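You operate a simulated robot arm through the tools that you are given. There is no shell and no other tool.

You are at the controls of a simulated robot arm. One attempt, no reset.

JOB
Clamp the tee bracket in the vise and brush its rust off.
Fine: Wind the vise tight before you brush, fingers out of the jaws. Use the block brush and put it back. Then ease the vise and set the bracket on the bench middle; do not drop it. Set down upright: block brush, tee bracket. What is to be rubbed or washed off counts as gone when no trace of it is left.
Where things are to end (x, y in the base frame): tee bracket within 0.06 m of [0.35, 1.01].

It is judged by the outcome, as a careful person would: the job done as asked, and still so three seconds after it is handed in. It fails if anything else is knocked over, pushed out of place, dropped, spilled or broken.

ROBOT AND FRAMES
A 7-joint arm with a two-finger parallel gripper, fixed in place. Base frame: the origin is at the foot of the arm, x ahead of it, y to its left, z up. Lengths are in m, angles in rad, forces in N, time in s.
Its first joint turns from -2.897 to 2.897 rad. Payload 4.4 kg.
The tool frame sits at the grasp point between the pads (the TCP): z along the fingers, y along the line on which they close. The tips reach 0.023 m beyond it. Largest opening 0.094 m; finger width 0.038, thickness 0.01; the body of the gripper, 0.054 by 0.096 m, starts 0.039 m behind the TCP.
Orientation is that of the tool frame in the base frame, as a unit quaternion [x, y, z, w]. With the fingers straight down and closing along the base's y, the tool's x points along the base's -x, its y along +y and its z along -z.

CONTROLS
- The arm moves only by the tool servo_tool. Its argument "motion" is text: rows parted by semicolons, each of 6 numbers parted by spaces: the shift along the base's x, y, z in m, then the turn, a rotation vector about the base's x, y, z in rad. In form: x y z wx wy wz; .... A call has 1 to 20 rows; each row is the pose to reach, as a shift and turn from the pose commanded when the call began. "fingers" is the gripper command, from -1 (fully open) to 1 (shut), values between in proportion, set as the call begins (left out, the last holds). A row lasts 0.2 s, in which the tool goes at most 0.05 m and 0.15 rad; a call with a longer step from one row to the next is refused whole, and so is a gripper value outside its range. A pose out of reach is approached as far as the arm can. The call stops where the force on the tool passes 40 N (or 10 N more than at its start, if that is more) or the arm is blocked; 0.2 s more then pass. The fingers move at their own pace (about 0.072 m/s each) and stop on an object; they squeeze with about 38 N. The grip force told is the motor's: it shows also when the fingers shut on nothing. Time passes only in rows, and 0.2 s behind the last, so rows that repeat a pose let the fingers close. It gives the time, the measured TCP pose, the force on the tool (base axes), the opening and the grip force at its end, in the units of the frame above (readings bear some noise), with the torque about the TCP (base axes, N m) and any sound that the robot's microphone picked up.
- Cameras (640 x 400 px; columns grow to the right, rows downward): "scene" is fixed at [0.4095, 0.5053, 1.5555]; the picture's right is [1.00, -0.03, 0.00], its down [-0.03, -0.91, -0.42] and it looks along [0.01, 0.42, -0.91] (base axes); focal length 214 px, centre (320, 200). "wrist" rides on the gripper at [0.087, 0.016, -0.074] in the tool frame; the picture's right is [-0.18, 0.98, 0.00], its down [-0.58, -0.11, -0.81] and it looks along [-0.79, -0.15, 0.59] (tool axes); focal length 243 px, centre (320, 200). There is no depth. A picture from a camera that has moved, and an enlarged one, comes with that camera's place and axes in the base frame and with its lens. The place of the scene camera against the robot may be out by one fixed shift of up to 0.012 m in any direction.
- camera(camera): a new picture of that camera. The clock stands still meanwhile.
- zoom(camera, box): a new picture of the part [left, top, right, bottom] of that camera's present view, enlarged. The clock stands still meanwhile.
- close_job(): hands the job in; it is judged then, once.

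Nothing tells you positions but the pictures and the camera data. Unless the task says otherwise, let go and move clear before handing in.

The tools are called after "Emit:" as name(argument=value, ...) on one line, values as JSON. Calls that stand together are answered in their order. servo_tool: Moves the arm, as the interface text tells. Its arguments: {"type":"object","properties":{"motion":{"type":"string"},"fingers":{"type":"number"}},"required":["motion"]} The other tools are called the same way: camera (camera) takes a picture; zoom (camera, box) takes an enlarged picture of a part of a camera's view; close_job () hands the job in.

At the start:

```text
clock: 0.0
tool_pos: [0.6513, 0.2604, 1.4478]
ee_rot: [0.0, 1.0, 0.0, 0.0]
contact_force: [0.4, -1.2, 0.5]
moment: [0.01, -0.01, -0.06]
opening: 0.0942
grip_force: 0.1
```

scene: 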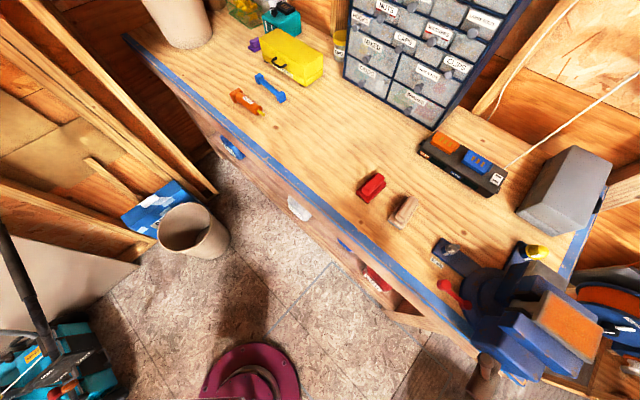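
wrist: 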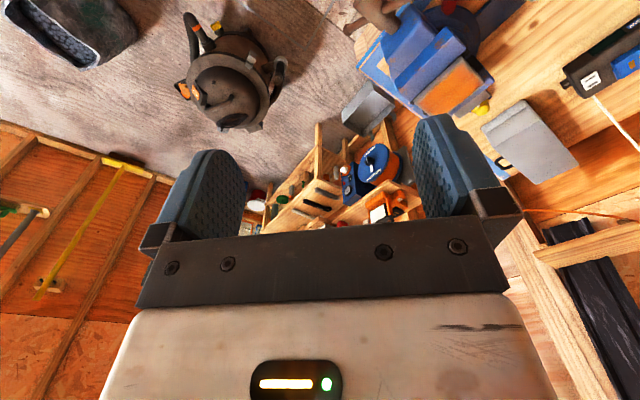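

I see a workbench with a blue vise at the right, two small blocks (red and tan) on the bench, and a dark flat part near the vise. I'll look closer before moving anything.

Emit:
zoom(camera="scene", box=[320, 150, 480, 250])

Emit:
zoom(camera="scene", box=[420, 220, 612, 340])

Emit:
zoom(camera="scene", box=[420, 280, 612, 400])

Emit:
zoom(camera="scene", box=[200, 20, 360, 120])

```text
4.00 times, centred on (400, 200) of scene
camera zoom: at [0.4095, 0.5053, 1.5555], right [1.0, -0.03, 0.0], down [-0.03, -0.91, -0.42], along [0.01, 0.42, -0.91], focal length 858 px, centre (0, 200)
```

zoom: 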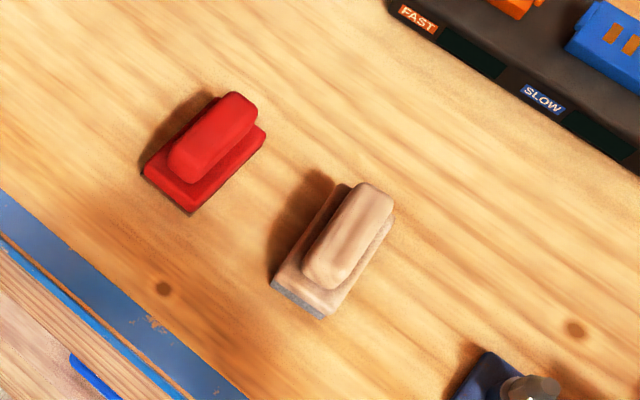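

```text
3.33 times, centred on (516, 280) of scene
camera zoom: at [0.4095, 0.5053, 1.5555], right [1.0, -0.03, 0.0], down [-0.03, -0.91, -0.42], along [0.01, 0.42, -0.91], focal length 715 px, centre (-333, -67)
```

zoom: 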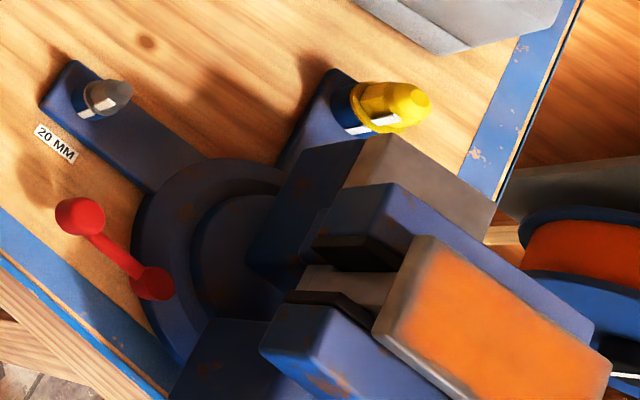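

```text
3.33 times, centred on (516, 340) of scene
camera zoom: at [0.4095, 0.5053, 1.5555], right [1.0, -0.03, 0.0], down [-0.03, -0.91, -0.42], along [0.01, 0.42, -0.91], focal length 715 px, centre (-333, -267)
```

zoom: 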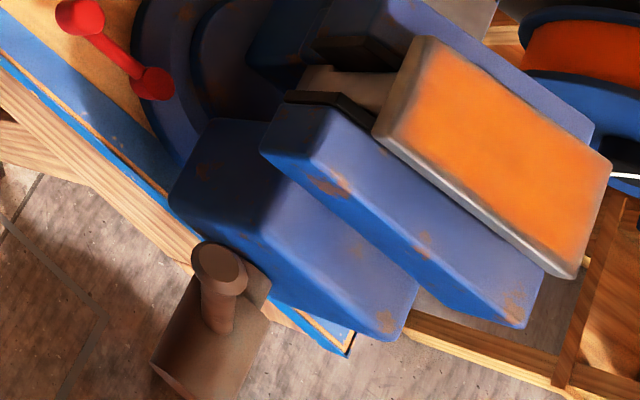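

```text
4.00 times, centred on (280, 70) of scene
camera zoom: at [0.4095, 0.5053, 1.5555], right [1.0, -0.03, 0.0], down [-0.03, -0.91, -0.42], along [0.01, 0.42, -0.91], focal length 858 px, centre (480, 720)
```

zoom: 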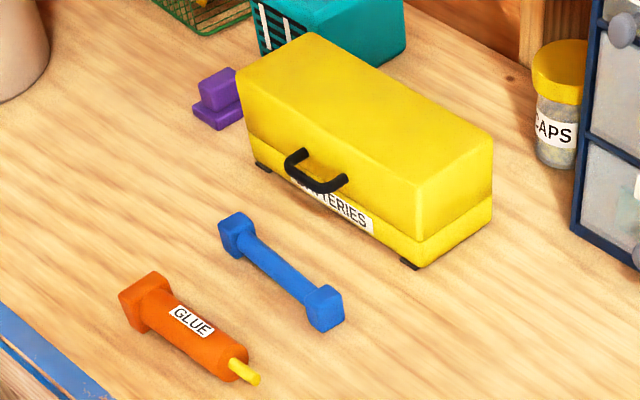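

The orange-rusted plate in the vise looks like the tee bracket, resting loosely between the jaws at about (0.82, 0.45, 1.13). I'll look more closely with the wrist camera to find the vise handle.

Emit:
zoom(camera="wrist", box=[340, 0, 540, 125])

Emit:
zoom(camera="wrist", box=[480, 0, 640, 200])

```text
3.20 times, centred on (440, 62) of wrist
camera zoom: at [0.5631, 0.2765, 1.522], right [0.18, 0.98, 0.0], down [0.58, -0.11, 0.81], along [0.79, -0.15, -0.59], focal length 776 px, centre (-64, 640)
```

zoom: 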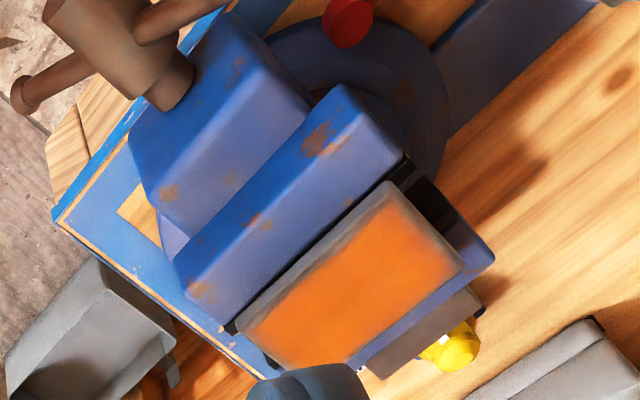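

```text
2.00 times, centred on (560, 100) of wrist
camera zoom: at [0.5631, 0.2765, 1.522], right [0.18, 0.98, 0.0], down [0.58, -0.11, 0.81], along [0.79, -0.15, -0.59], focal length 485 px, centre (-160, 400)
```

zoom: 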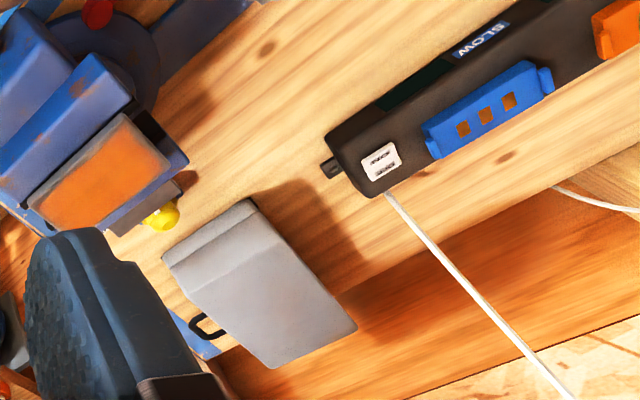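

The vise handle looks like a brown T-bar at the front of the screw. I'll swing the wrist camera to see the vise from its handle side, staying well above it.

Emit:
servo_tool(motion="0 -0.01 -0.02 0 0 0.147; 0 -0.02 -0.04 0 0 0.295; 0 -0.035 -0.06 0 0 0.44; 0 -0.045 -0.08 0 0 0.59; 0 -0.055 -0.10 0 0 0.735; 0 -0.065 -0.12 0 0 0.88; 0 -0.075 -0.14 0 0 1.03; 0 -0.09 -0.16 0 0 1.18", fingers=-1)

Emit:
camera(camera="wrist")

Emit:
camera(camera="scene")

```text
clock: 1.8
tool_pos: [0.6515, 0.168, 1.289]
ee_rot: [-0.558, 0.83, 0.0, 0.0]
contact_force: [0.5, 0.0, -0.3]
moment: [-0.03, 0.01, 0.03]
opening: 0.0941
grip_force: 0.0
```

```text
taken
camera wrist: at [0.6024, 0.0943, 1.3626], right [-0.84, 0.54, 0.0], down [0.32, 0.5, 0.81], along [0.44, 0.68, -0.59], focal length 243 px, centre (320, 200)
```

wrist: 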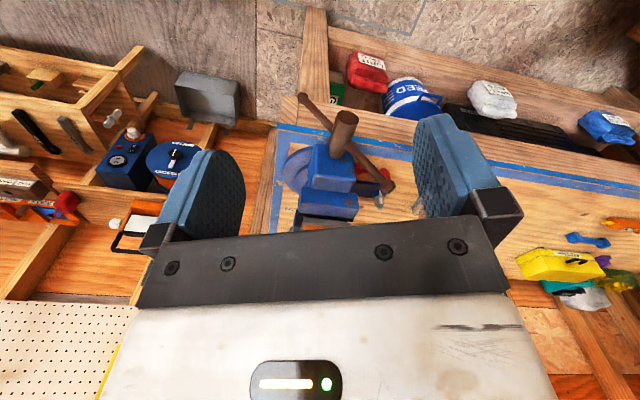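

```text
taken
```

scene: 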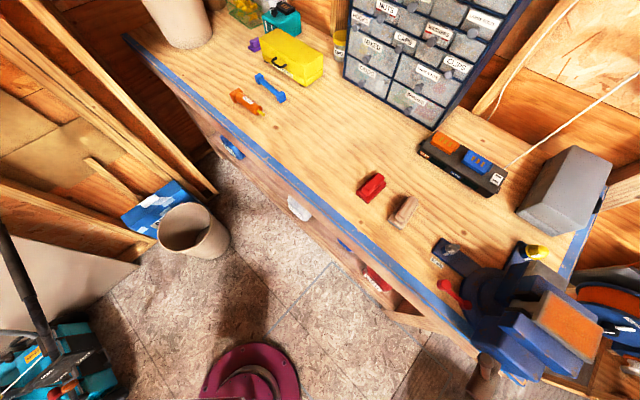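

Emit:
zoom(camera="wrist", box=[260, 80, 440, 235])

```text
2.58 times, centred on (350, 158) of wrist
camera zoom: at [0.6024, 0.0943, 1.3626], right [-0.84, 0.54, 0.0], down [0.32, 0.5, 0.81], along [0.44, 0.68, -0.59], focal length 626 px, centre (243, 310)
```

zoom: 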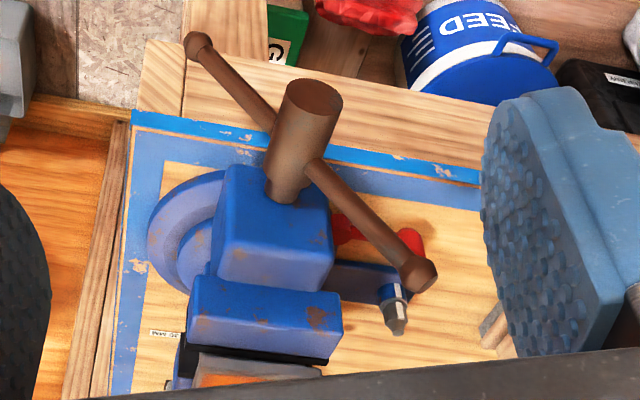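

The vise screw has a brown T-bar through its head, with one end up to the left of the vise. I'll take a second view from the -x side so I can triangulate.

Emit:
servo_tool(motion="-0.02 0.03 0.015 0 0 -0.13; -0.04 0.06 0.03 0 0 -0.26; -0.06 0.09 0.045 0 0 -0.39; -0.08 0.12 0.06 0 0 -0.52; -0.1 0.15 0.075 0 0 -0.65; -0.12 0.18 0.09 0 0 -0.78; -0.14 0.21 0.1 0 0 -0.9; -0.15 0.232 0.112 0 0 -1.0")

Emit:
camera(camera="wrist")

```text
clock: 3.6
tool_pos: [0.5014, 0.4004, 1.4013]
ee_rot: [-0.089, 0.996, 0.0, 0.0]
contact_force: [0.2, -0.3, 0.1]
moment: [0.02, 0.0, -0.02]
opening: 0.0939
grip_force: 0.1
```

```text
taken
camera wrist: at [0.4128, 0.4004, 1.4754], right [0.01, 1.0, 0.0], down [0.59, 0.0, 0.81], along [0.81, -0.01, -0.59], focal length 243 px, centre (320, 200)
```

wrist: 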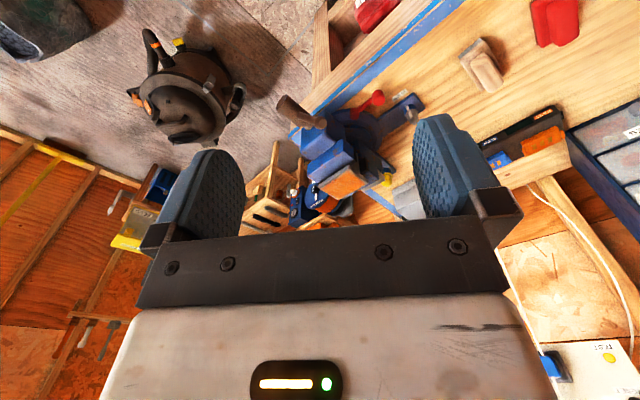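

Emit:
zoom(camera="wrist", box=[250, 75, 450, 225])

Emit:
zoom(camera="wrist", box=[420, 0, 620, 125])

```text
2.67 times, centred on (350, 150) of wrist
camera zoom: at [0.4128, 0.4004, 1.4754], right [0.01, 1.0, 0.0], down [0.59, 0.0, 0.81], along [0.81, -0.01, -0.59], focal length 647 px, centre (240, 333)
```

zoom: 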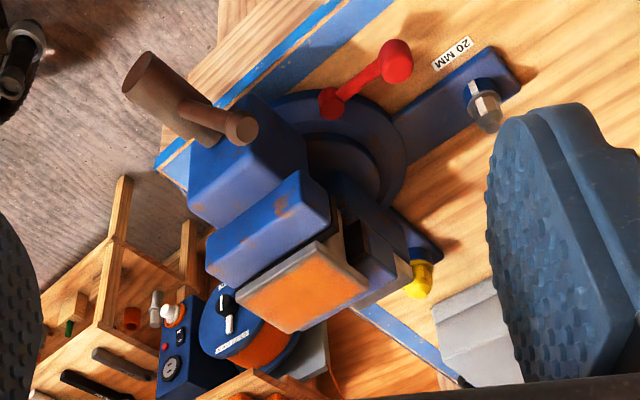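

```text
3.20 times, centred on (520, 62) of wrist
camera zoom: at [0.4128, 0.4004, 1.4754], right [0.01, 1.0, 0.0], down [0.59, 0.0, 0.81], along [0.81, -0.01, -0.59], focal length 776 px, centre (-320, 640)
```

zoom: 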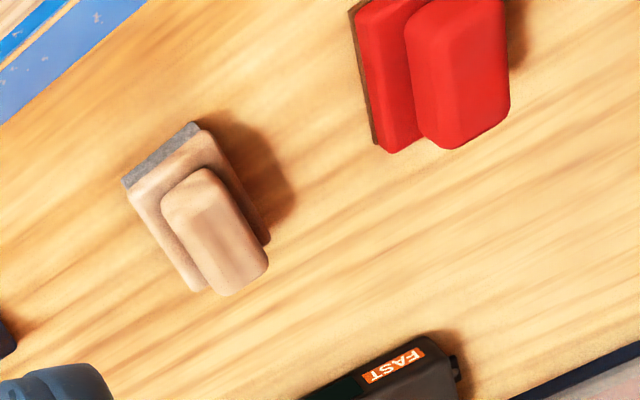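

The tan block with grey bristles is the block brush; the red block has a felt base. I'll take a closer look at the handle from the front to fix its geometry.

Emit:
servo_tool(motion="0.025 -0.02 -0.03 0 0 0.13; 0.05 -0.04 -0.06 0 0 0.26; 0.075 -0.06 -0.09 0 0 0.4; 0.1 -0.08 -0.12 0 0 0.53; 0.13 -0.1 -0.155 0 0 0.66; 0.153 -0.121 -0.19 0 0 0.79")

Emit:
zoom(camera="wrist", box=[220, 20, 430, 230])

```text
refused: row 5 steps farther than a row can; nothing moved
```

```text
1.90 times, centred on (325, 125) of wrist
camera zoom: at [0.4128, 0.4004, 1.4754], right [0.01, 1.0, 0.0], down [0.59, 0.0, 0.81], along [0.81, -0.01, -0.59], focal length 462 px, centre (310, 343)
```

zoom: 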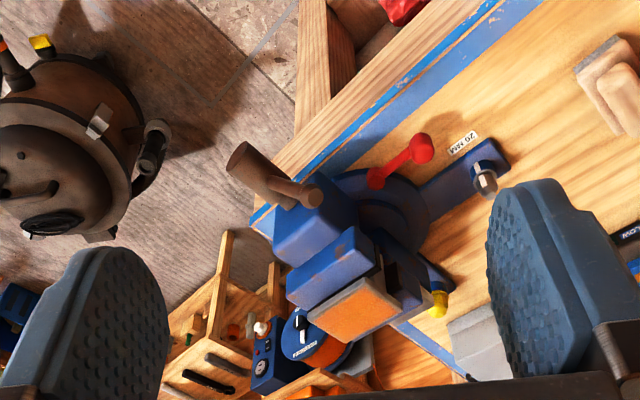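

The call was refused because one step was too long. I'll use smaller, even steps to get the closer front view.

Emit:
servo_tool(motion="0.022 -0.017 -0.027 0 0 0.113; 0.044 -0.035 -0.054 0 0 0.226; 0.066 -0.052 -0.081 0 0 0.339; 0.087 -0.069 -0.109 0 0 0.451; 0.109 -0.086 -0.136 0 0 0.564; 0.131 -0.104 -0.163 0 0 0.677; 0.153 -0.121 -0.19 0 0 0.79")

Emit:
camera(camera="wrist")

Emit:
zoom(camera="wrist", box=[220, 20, 430, 230])

```text
clock: 5.2
tool_pos: [0.6532, 0.2789, 1.2131]
ee_rot: [-0.465, 0.885, 0.0, 0.001]
contact_force: [-0.8, -0.8, 0.0]
moment: [0.03, 0.0, 0.07]
opening: 0.094
grip_force: 0.2
```

```text
taken
camera wrist: at [0.5897, 0.2163, 1.2866], right [-0.71, 0.71, 0.0], down [0.42, 0.42, 0.81], along [0.57, 0.57, -0.59], focal length 243 px, centre (320, 200)
```

wrist: 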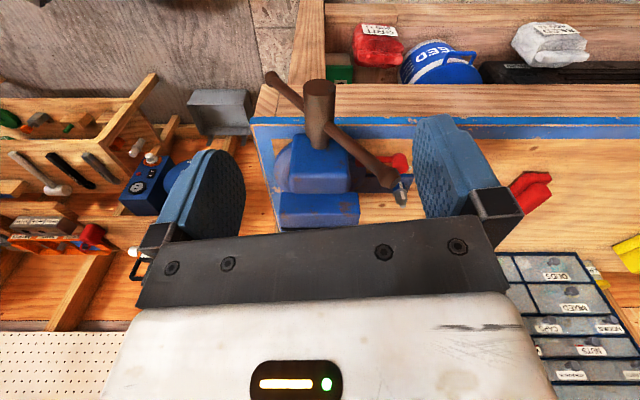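

```text
1.90 times, centred on (325, 125) of wrist
camera zoom: at [0.5897, 0.2163, 1.2866], right [-0.71, 0.71, 0.0], down [0.42, 0.42, 0.81], along [0.57, 0.57, -0.59], focal length 462 px, centre (310, 343)
```

zoom: 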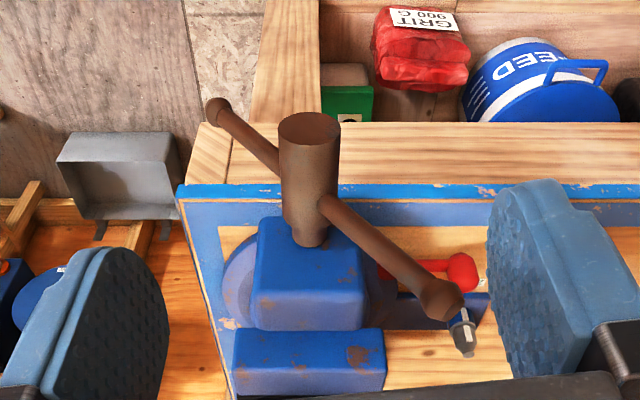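

Now I have the handle: screw axis horizontal at 45°, bar through about (0.723, 0.347, 1.02), 0.12 m half-length. I plan to turn it like a tee-key, with the tool horizontal along the screw axis and the open fingers straddling the screw head. First I align the yaw, then pitch the tool up.

Emit:
servo_tool(motion="-0.014 -0.014 -0.006 0 0 -0.092; -0.0273 -0.028 -0.013 0 0 -0.185", fingers=-1)

Emit:
servo_tool(motion="0 0 0 0.1 -0.1 0; 0 0 0 0.2 -0.2 0; 0 0 0 0.3 -0.3 0; 0 0 0 0.4 -0.4 0; 0 0 0 0.5 -0.5 0; 0 0 0 0.6 -0.6 0; 0 0 0 0.7 -0.7 0; 0 0 0 0.8 -0.8 0; 0 0 0 0.9 -0.9 0; 0 0 0 1.0 -1.0 0; 0 0 0 1.1107 -1.1107 0; 0 0 0 1.1107 -1.1107 0")

Emit:
camera(camera="wrist")

Emit:
camera(camera="scene")

```text
clock: 5.8
tool_pos: [0.6256, 0.2516, 1.1983]
ee_rot: [-0.382, 0.924, 0.0, -0.001]
contact_force: [0.0, -0.4, -0.6]
moment: [0.03, -0.03, 0.03]
opening: 0.094
grip_force: 0.1
```

```text
refused: row 11 steps farther than a row can; nothing moved
```

```text
taken
camera wrist: at [0.5517, 0.2012, 1.2722], right [-0.56, 0.83, 0.0], down [0.49, 0.33, 0.81], along [0.67, 0.46, -0.59], focal length 243 px, centre (320, 200)
```

wrist: 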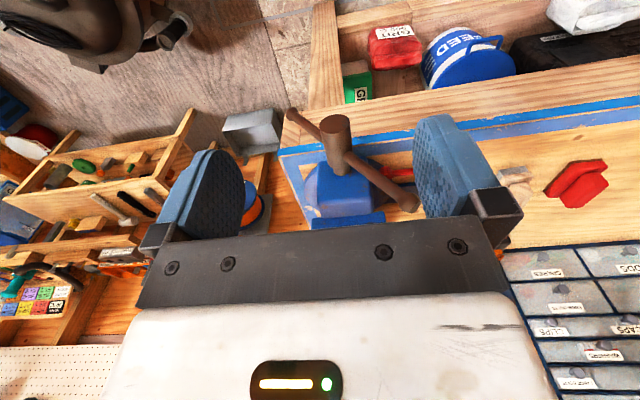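

```text
taken
```

scene: 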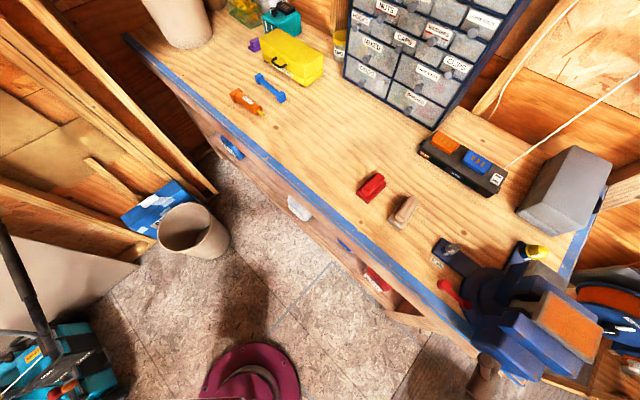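

Yaw is aligned with the vise axis. Now I'll pitch the tool to horizontal in smaller steps, clear of the handle.

Emit:
servo_tool(motion="0 0 0 0.0926 -0.0926 0; 0 0 0 0.1851 -0.1851 0; 0 0 0 0.2777 -0.2777 0; 0 0 0 0.3702 -0.3702 0; 0 0 0 0.4628 -0.4628 0; 0 0 0 0.5554 -0.5554 0; 0 0 0 0.6479 -0.6479 0; 0 0 0 0.7405 -0.7405 0; 0 0 0 0.833 -0.833 0; 0 0 0 0.9256 -0.9256 0; 0 0 0 1.0182 -1.0182 0; 0 0 0 1.1107 -1.1107 0; 0 0 0 1.1107 -1.1107 0")

Emit:
camera(camera="scene")

```text
clock: 8.6
tool_pos: [0.6248, 0.2539, 1.1977]
ee_rot: [-0.27, 0.653, 0.271, 0.654]
contact_force: [0.6, 0.2, 0.2]
moment: [0.01, -0.02, 0.02]
opening: 0.0939
grip_force: 0.1
```

```text
taken
```

scene: 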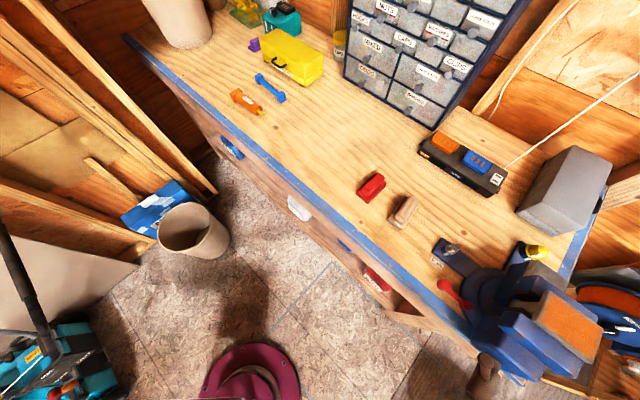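

Horizontal pose reached. Now I'll roll the tool about the screw axis to wind up the wrist for a long clockwise stroke, and so the camera rides on top.

Emit:
servo_tool(motion="0 0 0 -0.1025 -0.1025 0; 0 0 0 -0.205 -0.205 0; 0 0 0 -0.3076 -0.3076 0; 0 0 0 -0.4101 -0.4101 0; 0 0 0 -0.5127 -0.5127 0; 0 0 0 -0.6152 -0.6152 0; 0 0 0 -0.7177 -0.7177 0; 0 0 0 -0.8202 -0.8202 0; 0 0 0 -0.9228 -0.9228 0; 0 0 0 -1.0253 -1.0253 0; 0 0 0 -1.1278 -1.1278 0; 0 0 0 -1.2304 -1.2304 0; 0 0 0 -1.3329 -1.3329 0; 0 0 0 -1.4354 -1.4354 0; 0 0 0 -1.538 -1.538 0; 0 0 0 -1.6405 -1.6405 0; 0 0 0 -1.743 -1.743 0; 0 0 0 -1.8456 -1.8456 0; 0 0 0 -1.9481 -1.9481 0; 0 0 0 -2.0506 -2.0506 0")

Emit:
camera(camera="wrist")

```text
clock: 13.0
tool_pos: [0.5867, 0.2391, 1.28]
ee_rot: [0.636, 0.197, 0.661, -0.347]
contact_force: [-0.7, -0.5, -0.1]
moment: [0.05, 0.0, -0.02]
opening: 0.094
grip_force: 0.1
out of reach, approached as far as the arm can: row 7, 8, 9, 10, 11, 12, 13, 14, 15, 16, 17
stopped in row 20: the arm was blocked; the commanded pose is now the measured one
```

```text
taken
camera wrist: at [0.5501, 0.1572, 1.3527], right [0.69, -0.63, -0.36], down [-0.67, -0.37, -0.64], along [0.27, 0.68, -0.68], focal length 243 px, centre (320, 200)
```

wrist: 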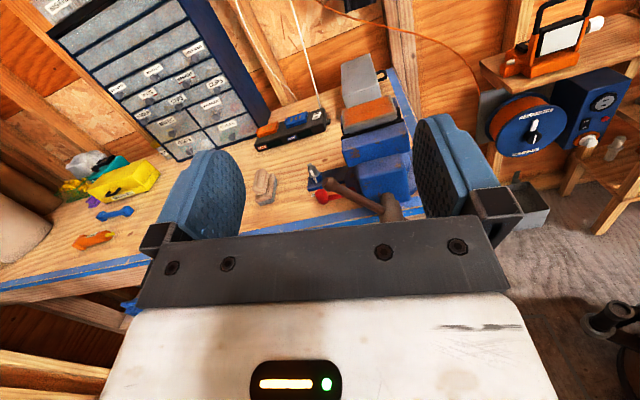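

The arm ran near a joint limit during the roll but ended close to the wanted attitude (camera on top). I'll test whether it can move freely from here.

Emit:
servo_tool(motion="0 0 -0.02 0 0 0; 0 0 -0.04 -0.04 0.04 0; 0 0 -0.06 -0.08 0.08 0; 0 0 -0.08 -0.08 0.08 0; 0 0 -0.08 -0.08 0.08 0")

```text
clock: 14.2
tool_pos: [0.5867, 0.2381, 1.1988]
ee_rot: [0.675, 0.209, 0.626, -0.329]
contact_force: [1.2, 0.1, 0.3]
moment: [-0.03, 0.0, 0.0]
opening: 0.0938
grip_force: 0.1
```

It moves freely and the attitude is right. I'll check the wrist's roll range by rolling back the other way in free space.

Emit:
servo_tool(motion="0 0 0 -0.1025 -0.1025 0; 0 0 0 -0.205 -0.205 0; 0 0 0 -0.3076 -0.3076 0; 0 0 0 -0.4101 -0.4101 0; 0 0 0 -0.5127 -0.5127 0; 0 0 0 -0.6152 -0.6152 0; 0 0 0 -0.7177 -0.7177 0; 0 0 0 -0.8202 -0.8202 0; 0 0 0 -0.9228 -0.9228 0; 0 0 0 -1.0253 -1.0253 0; 0 0 0 -1.1278 -1.1278 0; 0 0 0 -1.2304 -1.2304 0; 0 0 0 -1.3329 -1.3329 0; 0 0 0 -1.4354 -1.4354 0; 0 0 0 -1.538 -1.538 0; 0 0 0 -1.6405 -1.6405 0; 0 0 0 -1.743 -1.743 0; 0 0 0 -1.8456 -1.8456 0; 0 0 0 -1.9481 -1.9481 0; 0 0 0 -2.0506 -2.0506 0")

```text
clock: 18.4
tool_pos: [0.4738, 0.3635, 1.2402]
ee_rot: [-0.084, 0.714, 0.357, 0.597]
contact_force: [-0.5, 0.2, -0.1]
moment: [0.05, -0.01, 0.01]
opening: 0.0938
grip_force: 0.1
out of reach, approached as far as the arm can: row 9, 10, 11, 12, 13, 14, 15, 16, 17, 18, 19, 20
```

That direction ran out of range too, so the arm is offset from the commanded pose. I'll hold the command briefly to see whether it settles.

Emit:
servo_tool(motion="0 0 0 0 0 0; 0 0 0 0 0 0; 0 0 0 0 0 0; 0 0 0 0 0 0")

```text
clock: 19.4
tool_pos: [0.4734, 0.3634, 1.2407]
ee_rot: [-0.084, 0.714, 0.357, 0.596]
contact_force: [0.4, -0.5, 0.6]
moment: [0.02, -0.01, 0.0]
opening: 0.094
grip_force: 0.0
```

The roll range with the tool horizontal is limited, so I'll switch to a sturdier way. I'll keep the tool pointing down and push the T-bar round with closed fingers. First I return to a tool-down pose in clear space.

Emit:
servo_tool(motion="0.006 -0.009 0.009 -0.1039 0.0773 0.0364; 0.013 -0.017 0.018 -0.2079 0.1545 0.0729; 0.019 -0.026 0.027 -0.3118 0.2318 0.1093; 0.026 -0.034 0.037 -0.4157 0.309 0.1457; 0.032 -0.043 0.046 -0.5197 0.3863 0.1822; 0.038 -0.051 0.055 -0.6236 0.4636 0.2186; 0.045 -0.06 0.064 -0.7275 0.5408 0.255; 0.051 -0.069 0.073 -0.8315 0.6181 0.2915; 0.058 -0.077 0.083 -0.9354 0.6953 0.3279; 0.064 -0.086 0.092 -1.0393 0.7726 0.3643; 0.07 -0.094 0.101 -1.1433 0.8498 0.4008; 0.077 -0.103 0.11 -1.2472 0.9271 0.4372; 0.077 -0.103 0.11 -1.2472 0.9271 0.4372")

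Emit:
camera(camera="wrist")

Emit:
camera(camera="scene")

```text
clock: 22.2
tool_pos: [0.3236, 0.3016, 1.4361]
ee_rot: [-0.294, 0.935, 0.18, 0.08]
contact_force: [0.5, -0.4, -1.0]
moment: [-0.02, 0.02, -0.01]
opening: 0.0944
grip_force: 0.0
out of reach, approached as far as the arm can: row 1, 2, 3, 4, 5, 6, 7, 8, 9, 10, 11, 12, 13
```

```text
taken
camera wrist: at [0.2391, 0.2393, 1.4863], right [-0.42, 0.84, 0.33], down [0.5, -0.09, 0.86], along [0.76, 0.53, -0.39], focal length 243 px, centre (320, 200)
```

wrist: 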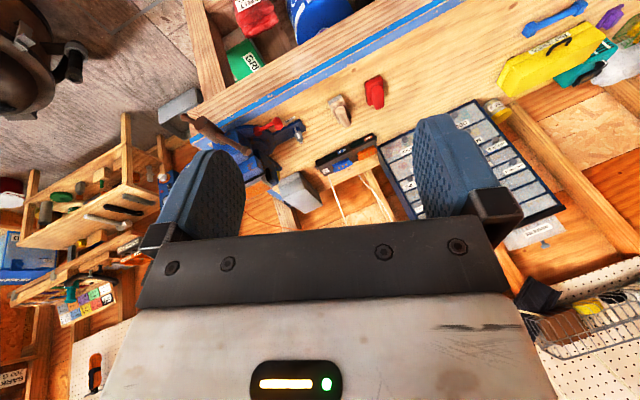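

```text
taken
```

scene: 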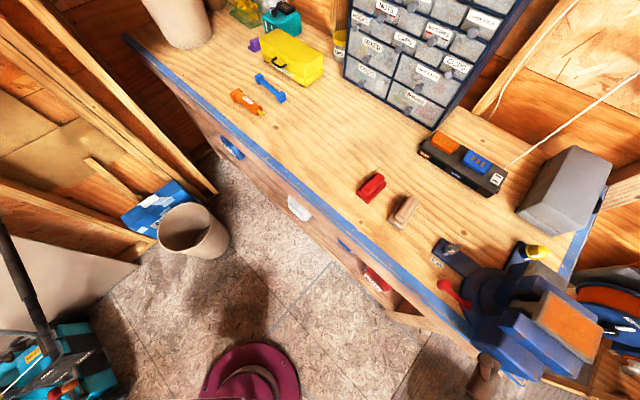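

The wrist is still wound up against a limit and the tool is slightly tilted. I'll unwind it by yawing the other way in this clear space.

Emit:
servo_tool(motion="0 0 0 0 0 -0.14; 0 0 0 0 0 -0.28; 0 0 0 0 0 -0.42; 0 0 0 0 0 -0.56; 0 0 0 0 0 -0.7; 0 0 0 0 0 -0.84; 0 0 0 0 0 -0.98; 0 0 0 0 0 -1.12; 0 0 0 0 0 -1.26; 0 0 0 0 0 -1.4; 0 0 0 0 0 -1.54")

```text
clock: 24.8
tool_pos: [0.2364, 0.1232, 1.309]
ee_rot: [0.402, 0.882, 0.24, 0.061]
contact_force: [-0.5, -0.5, 0.2]
moment: [-0.03, -0.02, -0.02]
opening: 0.0941
grip_force: 0.0
out of reach, approached as far as the arm can: row 1, 2, 3, 4, 5, 6, 7, 8, 9, 10, 11
stopped in row 11: the arm was blocked; the commanded pose is now the measured one
```

The arm is contorted near its base. I'll move it outward first in its present attitude, then keep unwinding.

Emit:
servo_tool(motion="0.02 0.01 0.015 0 0 0; 0.04 0.02 0.03 0 0 0; 0.06 0.03 0.045 0 0 0; 0.08 0.04 0.06 0 0 0; 0.1 0.05 0.075 0 0 0; 0.12 0.06 0.09 0 0 0")

Emit:
camera(camera="wrist")

```text
clock: 26.2
tool_pos: [0.3506, 0.1781, 1.3762]
ee_rot: [0.399, 0.882, 0.244, 0.059]
contact_force: [0.4, -0.2, -0.1]
moment: [0.02, -0.04, -0.01]
opening: 0.0941
grip_force: 0.1
out of reach, approached as far as the arm can: row 4, 5, 6
```

```text
taken
camera wrist: at [0.2796, 0.2222, 1.4563], right [0.79, 0.42, 0.45], down [0.08, -0.8, 0.6], along [0.61, -0.44, -0.66], focal length 243 px, centre (320, 200)
```

wrist: 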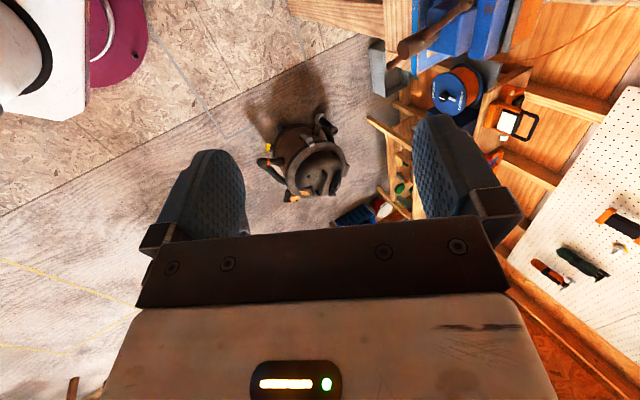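

I can see the floor and part of the robot's base; the path is clear. I'll keep unwinding by rolling positively about the tool's own axis.

Emit:
servo_tool(motion="0 0 0 0.042 0.052 -0.123; 0 0 0 0.084 0.105 -0.246; 0 0 0 0.126 0.157 -0.369; 0 0 0 0.168 0.21 -0.492; 0 0 0 0.21 0.262 -0.615; 0 0 0 0.252 0.314 -0.738; 0 0 0 0.294 0.367 -0.861; 0 0 0 0.337 0.419 -0.985")

```text
clock: 28.0
tool_pos: [0.3522, 0.1755, 1.3768]
ee_rot: [0.809, 0.533, 0.236, -0.079]
contact_force: [-0.3, -0.4, -0.1]
moment: [0.01, 0.01, 0.01]
opening: 0.094
grip_force: 0.1
```

Unwinding works freely now. I'll bring the tool back to vertical while moving outward, then continue the yaw.

Emit:
servo_tool(motion="0.015 0.01 0.005 -0.099 0.078 0; 0.03 0.02 0.01 -0.198 0.156 0; 0.045 0.03 0.015 -0.297 0.235 0; 0.06 0.04 0.02 -0.396 0.313 0; 0.06 0.04 0.02 -0.396 0.313 0")

Emit:
servo_tool(motion="0 0 0 0 0 -0.14; 0 0 0 0 0 -0.28; 0 0 0 0 0 -0.42; 0 0 0 0 0 -0.56; 0 0 0 0 0 -0.7; 0 0 0 0 0 -0.84; 0 0 0 0 0 -0.98; 0 0 0 0 0 -1.12")

```text
clock: 29.2
tool_pos: [0.4137, 0.2196, 1.3911]
ee_rot: [0.827, 0.545, 0.028, -0.137]
contact_force: [0.2, 0.2, -0.1]
moment: [0.0, 0.01, 0.01]
opening: 0.0938
grip_force: 0.1
out of reach, approached as far as the arm can: row 1, 2, 3, 4, 5
```

```text
clock: 31.0
tool_pos: [0.4283, 0.1881, 1.3819]
ee_rot: [0.983, 0.03, 0.081, -0.163]
contact_force: [-0.1, 0.1, -0.5]
moment: [0.02, 0.02, 0.01]
opening: 0.0941
grip_force: 0.0
out of reach, approached as far as the arm can: row 4, 5, 6, 7, 8
```

Still slightly tilted, so I'll keep unwinding the yaw toward the original attitude.

Emit:
servo_tool(motion="0 0 0 0 0 -0.14; 0 0 0 0 0 -0.28; 0 0 0 0 0 -0.42; 0 0 0 0 0 -0.56; 0 0 0 0 0 -0.7; 0 0 0 0 0 -0.84; 0 0 0 0 0 -0.98; 0 0 0 0 0 -1.12; 0 0 0 0 0 -1.26; 0 0 0 0 0 -1.4")

```text
clock: 33.2
tool_pos: [0.4736, 0.1029, 1.2207]
ee_rot: [0.865, -0.448, 0.102, -0.199]
contact_force: [-0.3, -1.0, 0.2]
moment: [0.0, 0.0, -0.02]
opening: 0.0943
grip_force: 0.2
out of reach, approached as far as the arm can: row 1, 2, 3, 4, 5, 6, 7, 8, 9, 10
```

The wrist is nearly back to its starting yaw but still tilted outward. I'll move the tool out to the starting region, which was comfortable, and then correct the tilt.

Emit:
servo_tool(motion="0.02 0.015 0.025 0 0 0; 0.04 0.03 0.05 0 0 0; 0.06 0.05 0.075 0 0 0; 0.08 0.065 0.1 0 0 0; 0.1 0.08 0.125 0 0 0; 0.12 0.1 0.15 0 0 0; 0.14 0.12 0.175 0 0 0; 0.16 0.14 0.2 0 0 0; 0.175 0.155 0.22 0 0 0")

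Emit:
camera(camera="wrist")

```text
clock: 35.2
tool_pos: [0.5949, 0.1738, 1.2575]
ee_rot: [0.866, -0.443, 0.092, -0.213]
contact_force: [0.0, 0.6, -0.4]
moment: [-0.01, -0.01, -0.05]
opening: 0.0941
grip_force: 0.1
out of reach, approached as far as the arm can: row 1, 2, 3, 4, 5, 6, 7, 8, 9
```

```text
taken
camera wrist: at [0.6078, 0.0744, 1.3122], right [-0.82, -0.36, -0.44], down [-0.54, 0.29, 0.79], along [-0.15, 0.89, -0.44], focal length 243 px, centre (320, 200)
```

wrist: 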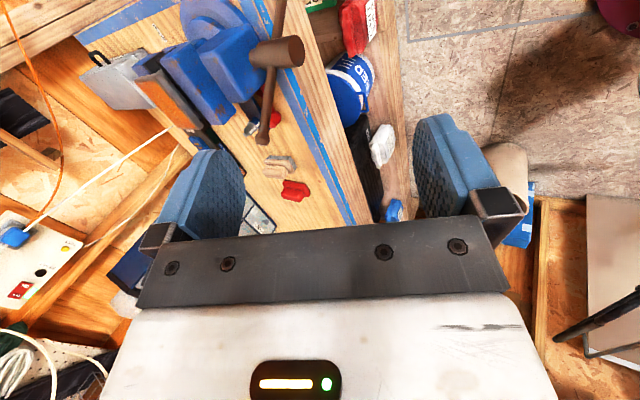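

The tilt and height are still constrained. Rolling about the tool's own axis worked before, so I'll continue with that.

Emit:
servo_tool(motion="0 0 0 0.0487 0.0402 -0.1249; 0 0 0 0.0974 0.0804 -0.2498; 0 0 0 0.1462 0.1205 -0.3746; 0 0 0 0.1949 0.1607 -0.4995; 0 0 0 0.2436 0.2009 -0.6244; 0 0 0 0.2923 0.2411 -0.7493; 0 0 0 0.341 0.2813 -0.8742; 0 0 0 0.3898 0.3214 -0.999; 0 0 0 0.4385 0.3616 -1.1239; 0 0 0 0.4872 0.4018 -1.2488")

```text
clock: 37.4
tool_pos: [0.5793, 0.1718, 1.2502]
ee_rot: [-0.378, 0.9, 0.071, 0.205]
contact_force: [0.6, -0.8, 0.3]
moment: [-0.01, -0.01, -0.01]
opening: 0.0941
grip_force: 0.0
out of reach, approached as far as the arm can: row 1, 2, 3, 4, 5, 6, 7, 8, 9, 10
```

Yaw is back at 45° and only a 25° outward pitch is left. I'll pitch back to vertical.

Emit:
servo_tool(motion="0 0 0 -0.078 0.078 0; 0 0 0 -0.155 0.155 0; 0 0 0 -0.233 0.233 0; 0 0 0 -0.305 0.305 0; 0 0 0 -0.305 0.305 0")

```text
clock: 38.6
tool_pos: [0.5822, 0.1679, 1.2272]
ee_rot: [-0.389, 0.912, 0.121, 0.046]
contact_force: [1.1, 0.0, -2.1]
moment: [0.05, -0.02, -0.02]
opening: 0.094
grip_force: 0.1
out of reach, approached as far as the arm can: row 1, 2, 3, 4, 5
```

Close now; a 15° tilt toward +y remains. I'll correct that while moving up and outward.

Emit:
servo_tool(motion="0.01 0.01 0.02 -0.09 0 0; 0.02 0.02 0.04 -0.18 0 0; 0.03 0.03 0.06 -0.26 -0.01 0; 0.04 0.045 0.08 -0.26 -0.01 0; 0.05 0.06 0.1 -0.26 -0.01 0")

Emit:
camera(camera="wrist")

```text
clock: 39.8
tool_pos: [0.6327, 0.2252, 1.3169]
ee_rot: [-0.39, 0.911, 0.133, 0.029]
contact_force: [0.2, 0.3, -0.5]
moment: [-0.02, -0.03, -0.01]
opening: 0.0939
grip_force: 0.0
out of reach, approached as far as the arm can: row 1, 2, 3, 4, 5
```

```text
taken
camera wrist: at [0.5659, 0.1559, 1.3782], right [-0.58, 0.78, 0.24], down [0.52, 0.12, 0.84], along [0.63, 0.61, -0.48], focal length 243 px, centre (320, 200)
```

wrist: 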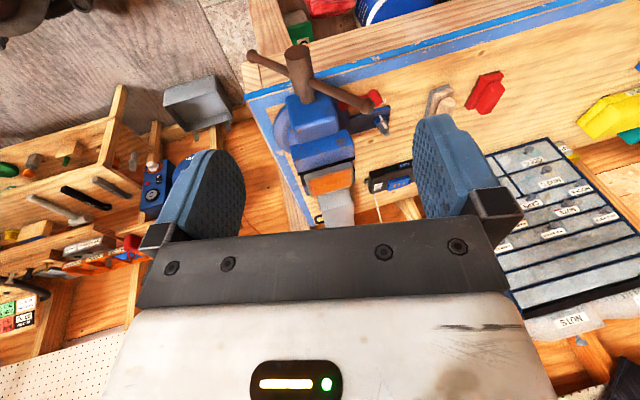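

Position tracks well again; only the wrist tilt is left. I'll command the exact starting pose, tool down at yaw 0, to recover the original configuration.

Emit:
servo_tool(motion="0.003 0.006 0.022 -0.046 0.01 -0.1325; 0.006 0.012 0.044 -0.091 0.02 -0.265; 0.009 0.018 0.066 -0.137 0.03 -0.3975; 0.012 0.024 0.088 -0.183 0.04 -0.53; 0.015 0.03 0.11 -0.228 0.05 -0.6625; 0.0186 0.035 0.131 -0.274 0.06 -0.795; 0.0186 0.035 0.131 -0.274 0.06 -0.795")

```text
clock: 41.4
tool_pos: [0.6419, 0.251, 1.3806]
ee_rot: [-0.195, 0.971, 0.14, 0.008]
contact_force: [-1.0, -0.1, 0.9]
moment: [0.01, 0.0, 0.0]
opening: 0.094
grip_force: 0.0
out of reach, approached as far as the arm can: row 2, 3, 4, 5, 6, 7
```

I think the forearm roll joint is flipped, which limits how far the tool can pitch down. I'll pitch the tool up to horizontal so the wrist lines up with the forearm, then roll positively to unflip it.

Emit:
servo_tool(motion="-0.005 -0.002 0 0.0523 -0.1208 -0.0367; -0.01 -0.004 0 0.1046 -0.2416 -0.0734; -0.015 -0.006 0 0.1569 -0.3624 -0.1101; -0.02 -0.008 0 0.2092 -0.4832 -0.1468; -0.025 -0.01 0 0.2615 -0.604 -0.1835; -0.03 -0.012 0 0.3138 -0.7248 -0.2202; -0.035 -0.014 0 0.3661 -0.8456 -0.2569; -0.04 -0.016 0 0.4184 -0.9664 -0.2936; -0.045 -0.018 0 0.4707 -1.0872 -0.3303; -0.05 -0.02 0 0.523 -1.208 -0.367; -0.055 -0.022 0 0.5753 -1.3288 -0.4037")

```text
clock: 44.0
tool_pos: [0.6853, 0.2639, 1.2966]
ee_rot: [-0.055, 0.782, 0.211, 0.584]
contact_force: [-0.4, -0.4, -1.7]
moment: [0.01, -0.08, 0.0]
opening: 0.0938
grip_force: 0.0
out of reach, approached as far as the arm can: row 10, 11
stopped in row 11: the arm was blocked; the commanded pose is now the measured one
```

The tool is nearly horizontal now. I'll roll positively about its axis.

Emit:
servo_tool(motion="0 0 0 0.1246 0.0552 -0.0321; 0 0 0 0.2492 0.1103 -0.0641; 0 0 0 0.3738 0.1655 -0.0962; 0 0 0 0.4984 0.2206 -0.1282; 0 0 0 0.623 0.2758 -0.1603; 0 0 0 0.7476 0.331 -0.1924; 0 0 0 0.8722 0.3861 -0.2244; 0 0 0 0.9968 0.4413 -0.2565; 0 0 0 1.1214 0.4964 -0.2885; 0 0 0 1.246 0.5516 -0.3206")

```text
clock: 46.2
tool_pos: [0.6844, 0.2644, 1.2941]
ee_rot: [0.461, 0.633, 0.539, 0.31]
contact_force: [-1.4, 0.6, -0.1]
moment: [0.01, -0.03, -0.01]
opening: 0.0941
grip_force: 0.0
```

All reachable. I'll continue rolling until the camera side is on top.

Emit:
servo_tool(motion="0 0 0 0.1246 0.0552 -0.0321; 0 0 0 0.2492 0.1103 -0.0641; 0 0 0 0.3738 0.1655 -0.0962; 0 0 0 0.4984 0.2206 -0.1282; 0 0 0 0.623 0.2758 -0.1603; 0 0 0 0.7476 0.331 -0.1924; 0 0 0 0.8722 0.3861 -0.2244; 0 0 0 0.9968 0.4413 -0.2565; 0 0 0 1.1214 0.4964 -0.2885; 0 0 0 1.246 0.5516 -0.3206; 0 0 0 1.3706 0.6068 -0.3527; 0 0 0 1.4952 0.6619 -0.3847")

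Emit:
camera(camera="wrist")

```text
clock: 48.8
tool_pos: [0.6685, 0.2989, 1.3075]
ee_rot: [0.786, 0.068, 0.591, -0.17]
contact_force: [-0.2, -0.7, 0.5]
moment: [-0.03, 0.0, -0.01]
opening: 0.0941
grip_force: 0.0
out of reach, approached as far as the arm can: row 9, 10, 11, 12
```

```text
taken
camera wrist: at [0.6316, 0.2496, 1.4044], right [0.25, -0.9, -0.36], down [-0.93, -0.12, -0.34], along [0.26, 0.42, -0.87], focal length 243 px, centre (320, 200)
```

wrist: 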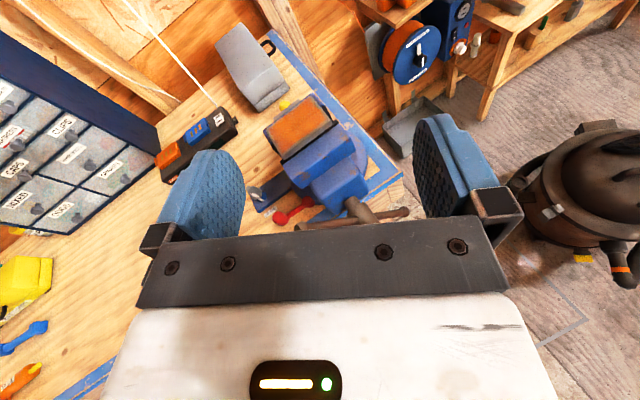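

Good view of the vise from above, with the rust clearly on the bracket's top plate. Now I'll test pitching the tool down with the wrist unflipped.

Emit:
servo_tool(motion="-0.006 -0.003 0.011 -0.041 0.1242 0.0248; -0.012 -0.006 0.022 -0.082 0.2484 0.0496; -0.018 -0.009 0.033 -0.123 0.3726 0.0744; -0.024 -0.012 0.044 -0.164 0.4968 0.0992; -0.03 -0.015 0.055 -0.205 0.621 0.124; -0.036 -0.018 0.066 -0.246 0.7452 0.1488; -0.042 -0.021 0.077 -0.287 0.8694 0.1736; -0.048 -0.024 0.088 -0.328 0.9936 0.1984; -0.054 -0.027 0.099 -0.369 1.1178 0.2232; -0.06 -0.03 0.11 -0.41 1.242 0.248; -0.06 -0.03 0.11 -0.41 1.242 0.248")

```text
clock: 51.2
tool_pos: [0.6012, 0.2775, 1.4104]
ee_rot: [0.978, 0.154, 0.07, 0.123]
contact_force: [0.3, -0.1, -0.2]
moment: [0.03, 0.03, -0.01]
opening: 0.0936
grip_force: 0.1
out of reach, approached as far as the arm can: row 2, 3, 4, 5, 6, 7, 8, 9, 10, 11
```

The tool is down again with the yaw reversed, but tilted about 16° to the other side. I'll roll a bit negatively about the tool axis to see which way frees the limit.

Emit:
servo_tool(motion="0 0 0 -0.0245 0.0307 0.1344; 0 0 0 -0.049 0.0613 0.2688; 0 0 0 -0.0735 0.092 0.4032; 0 0 0 -0.098 0.1226 0.5376; 0 0 0 -0.1225 0.1533 0.672")

```text
clock: 52.4
tool_pos: [0.6035, 0.2755, 1.408]
ee_rot: [0.865, 0.482, 0.024, 0.139]
contact_force: [0.0, 0.3, -0.3]
moment: [-0.01, 0.0, -0.01]
opening: 0.0939
grip_force: 0.1
```

Negative roll is free. Now I'll try removing the tilt from here.

Emit:
servo_tool(motion="0 0 0 0.055 0.044 0; 0 0 0 0.111 0.088 0; 0 0 0 0.166 0.133 0; 0 0 0 0.222 0.177 0; 0 0 0 0.222 0.177 0")

```text
clock: 53.6
tool_pos: [0.6028, 0.2767, 1.4077]
ee_rot: [0.866, 0.48, 0.024, 0.138]
contact_force: [0.7, -0.7, -0.4]
moment: [0.0, 0.0, 0.0]
opening: 0.0942
grip_force: 0.1
out of reach, approached as far as the arm can: row 1, 2, 3, 4, 5
```

The sideways tilt won't clear from here. I'll probe how the arm responds to a small outward pitch and then an inward one, to learn which joint is limited.

Emit:
servo_tool(motion="0 0 0 0.06 -0.13 0; 0 0 0 0.125 -0.273 0; 0 0 0 0.125 -0.273 0")

Emit:
servo_tool(motion="0 0 0 -0.06 0.13 0; 0 0 0 -0.125 0.273 0; 0 0 0 -0.18 0.4 0; 0 0 0 -0.24 0.53 0; 0 0 0 -0.24 0.53 0")

```text
refused: row 2 steps farther than a row can; nothing moved
```

```text
refused: row 2 steps farther than a row can; nothing moved
```

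Steps slightly too big; I'll repeat the probe with smaller ones.

Emit:
servo_tool(motion="0 0 0 0.058 -0.126 0; 0 0 0 0.115 -0.252 0; 0 0 0 0.115 -0.252 0")

Emit:
servo_tool(motion="0 0 0 -0.058 0.126 0; 0 0 0 -0.115 0.252 0; 0 0 0 -0.173 0.378 0; 0 0 0 -0.23 0.504 0; 0 0 0 -0.23 0.504 0")

```text
clock: 54.4
tool_pos: [0.6041, 0.2757, 1.4085]
ee_rot: [0.863, 0.456, 0.16, 0.148]
contact_force: [0.2, -0.6, -0.2]
moment: [-0.01, 0.0, -0.02]
opening: 0.0939
grip_force: 0.0
```

```text
clock: 55.6
tool_pos: [0.6191, 0.2828, 1.452]
ee_rot: [0.858, 0.489, -0.067, 0.139]
contact_force: [-0.6, 0.2, -0.8]
moment: [-0.01, 0.05, 0.03]
opening: 0.0936
grip_force: 0.0
out of reach, approached as far as the arm can: row 4
```

The wrist behaves as if the forearm roll joint sits at its +166° stop. My plan is to wind the last joint to its lower stop here, line the tool up with the forearm, and then roll negatively so the forearm roll comes back to zero.

Emit:
servo_tool(motion="0 0 0 -0.0031 0.0447 0.1398; 0 0 0 -0.0062 0.0894 0.2796; 0 0 0 -0.0093 0.1341 0.4194; 0 0 0 -0.0124 0.1788 0.5592; 0 0 0 -0.0155 0.2235 0.699; 0 0 0 -0.0186 0.2682 0.8388; 0 0 0 -0.0217 0.3129 0.9786; 0 0 0 -0.0248 0.3576 1.1184; 0 0 0 -0.0279 0.4023 1.2582; 0 0 0 -0.031 0.447 1.398; 0 0 0 -0.0341 0.4917 1.5378; 0 0 0 -0.0372 0.5364 1.6776; 0 0 0 -0.0403 0.5811 1.8174; 0 0 0 -0.0434 0.6258 1.9572; 0 0 0 -0.0465 0.6705 2.097; 0 0 0 -0.0496 0.7152 2.2368; 0 0 0 -0.0527 0.7599 2.3766; 0 0 0 -0.0558 0.8046 2.5164; 0 0 0 -0.0589 0.8493 2.6562; 0 0 0 -0.062 0.894 2.796")

```text
clock: 59.8
tool_pos: [0.6034, 0.277, 1.4052]
ee_rot: [-0.212, 0.961, -0.177, 0.017]
contact_force: [0.2, 0.4, 0.6]
moment: [0.01, 0.01, -0.02]
opening: 0.0941
grip_force: 0.1
out of reach, approached as far as the arm can: row 18, 19, 20
```

I'll extend the arm into the clear space straight ahead (az ≈ 8°, z ≈ 1.38, away from the bench) with the tool pointing outward. There the wrist lines up with the forearm and the roll joints can be recentred.

Emit:
servo_tool(motion="0.0217 -0.0157 -0.0025 0 -0.1378 0.049; 0.0434 -0.0314 -0.005 0 -0.2756 0.098; 0.0651 -0.0471 -0.0075 0 -0.4134 0.147; 0.0868 -0.0628 -0.01 0 -0.5512 0.196; 0.1085 -0.0785 -0.0125 0 -0.689 0.245; 0.1302 -0.0942 -0.015 0 -0.8268 0.294; 0.1519 -0.1099 -0.0175 0 -0.9646 0.343; 0.1736 -0.1256 -0.02 0 -1.1024 0.392; 0.1953 -0.1413 -0.0225 0 -1.2402 0.441; 0.217 -0.157 -0.025 0 -1.378 0.49; 0.217 -0.157 -0.025 0 -1.378 0.49")

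Emit:
camera(camera="wrist")

Emit:
camera(camera="scene")

```text
clock: 62.2
tool_pos: [0.823, 0.1165, 1.3823]
ee_rot: [-0.26, 0.658, -0.26, 0.657]
contact_force: [0.1, -0.4, 0.1]
moment: [0.03, 0.01, 0.03]
opening: 0.0939
grip_force: 0.0
```

```text
taken
camera wrist: at [0.7469, 0.0694, 1.3073], right [0.0, 0.84, -0.54], down [-0.81, 0.32, 0.5], along [0.59, 0.43, 0.68], focal length 243 px, centre (320, 200)
```

wrist: 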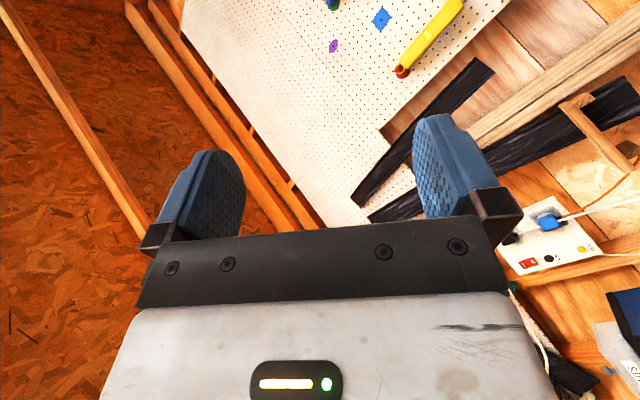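

```text
taken
```

scene: 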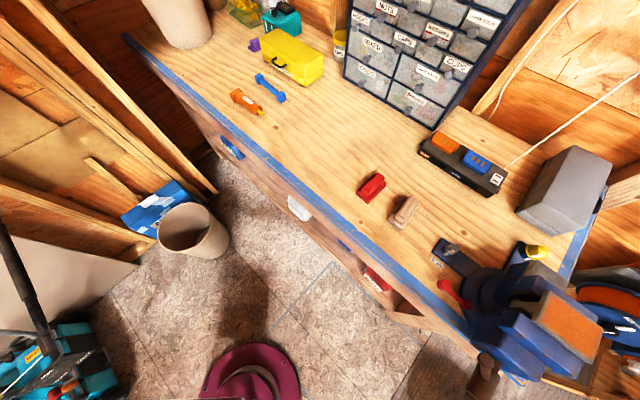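

The pose was reached exactly, pointing along +x. Now I'll roll negatively until the limit is flagged.

Emit:
servo_tool(motion="0 0 0 -0.147 0 0; 0 0 0 -0.294 0 0; 0 0 0 -0.441 0 0; 0 0 0 -0.588 0 0; 0 0 0 -0.735 0 0; 0 0 0 -0.882 0 0; 0 0 0 -1.029 0 0; 0 0 0 -1.176 0 0; 0 0 0 -1.323 0 0; 0 0 0 -1.47 0 0; 0 0 0 -1.617 0 0; 0 0 0 -1.764 0 0; 0 0 0 -1.911 0 0; 0 0 0 -2.058 0 0; 0 0 0 -2.205 0 0; 0 0 0 -2.352 0 0; 0 0 0 -2.499 0 0; 0 0 0 -2.646 0 0; 0 0 0 -2.793 0 0; 0 0 0 -2.94 0 0")

```text
clock: 66.4
tool_pos: [0.8226, 0.0215, 1.4532]
ee_rot: [0.704, 0.231, 0.66, 0.123]
contact_force: [-0.5, -0.4, -0.5]
moment: [0.02, 0.01, -0.04]
opening: 0.0941
grip_force: 0.1
out of reach, approached as far as the arm can: row 13, 14, 15, 16, 17, 18, 19, 20
```

Limit found. Now I'll roll positively; the two roll joints should share the motion evenly and recentre.

Emit:
servo_tool(motion="0 0 0 0.147 0 0; 0 0 0 0.294 0 0; 0 0 0 0.441 0 0; 0 0 0 0.588 0 0; 0 0 0 0.735 0 0; 0 0 0 0.882 0 0; 0 0 0 1.029 0 0; 0 0 0 1.176 0 0; 0 0 0 1.323 0 0; 0 0 0 1.47 0 0; 0 0 0 1.617 0 0; 0 0 0 1.764 0 0; 0 0 0 1.911 0 0; 0 0 0 2.058 0 0; 0 0 0 2.205 0 0; 0 0 0 2.352 0 0; 0 0 0 2.499 0 0; 0 0 0 2.646 0 0; 0 0 0 2.793 0 0; 0 0 0 2.94 0 0")

Emit:
servo_tool(motion="0 0 0 0.147 0 0; 0 0 0 0.294 0 0; 0 0 0 0.441 0 0; 0 0 0 0.588 0 0; 0 0 0 0.735 0 0; 0 0 0 0.882 0 0; 0 0 0 1.029 0 0; 0 0 0 1.176 0 0; 0 0 0 1.323 0 0; 0 0 0 1.47 0 0; 0 0 0 1.617 0 0; 0 0 0 1.764 0 0; 0 0 0 1.911 0 0; 0 0 0 2.058 0 0; 0 0 0 2.205 0 0; 0 0 0 2.352 0 0; 0 0 0 2.499 0 0; 0 0 0 2.646 0 0; 0 0 0 2.793 0 0; 0 0 0 2.94 0 0")

```text
clock: 70.6
tool_pos: [0.8275, 0.0248, 1.4575]
ee_rot: [-0.192, 0.634, -0.295, 0.688]
contact_force: [-0.6, 0.8, -0.2]
moment: [0.01, 0.03, 0.01]
opening: 0.0938
grip_force: 0.0
```

```text
clock: 74.8
tool_pos: [0.8273, 0.024, 1.4581]
ee_rot: [0.665, 0.357, 0.602, 0.26]
contact_force: [0.0, -0.2, 0.0]
moment: [0.01, -0.02, -0.01]
opening: 0.0939
grip_force: 0.0
```

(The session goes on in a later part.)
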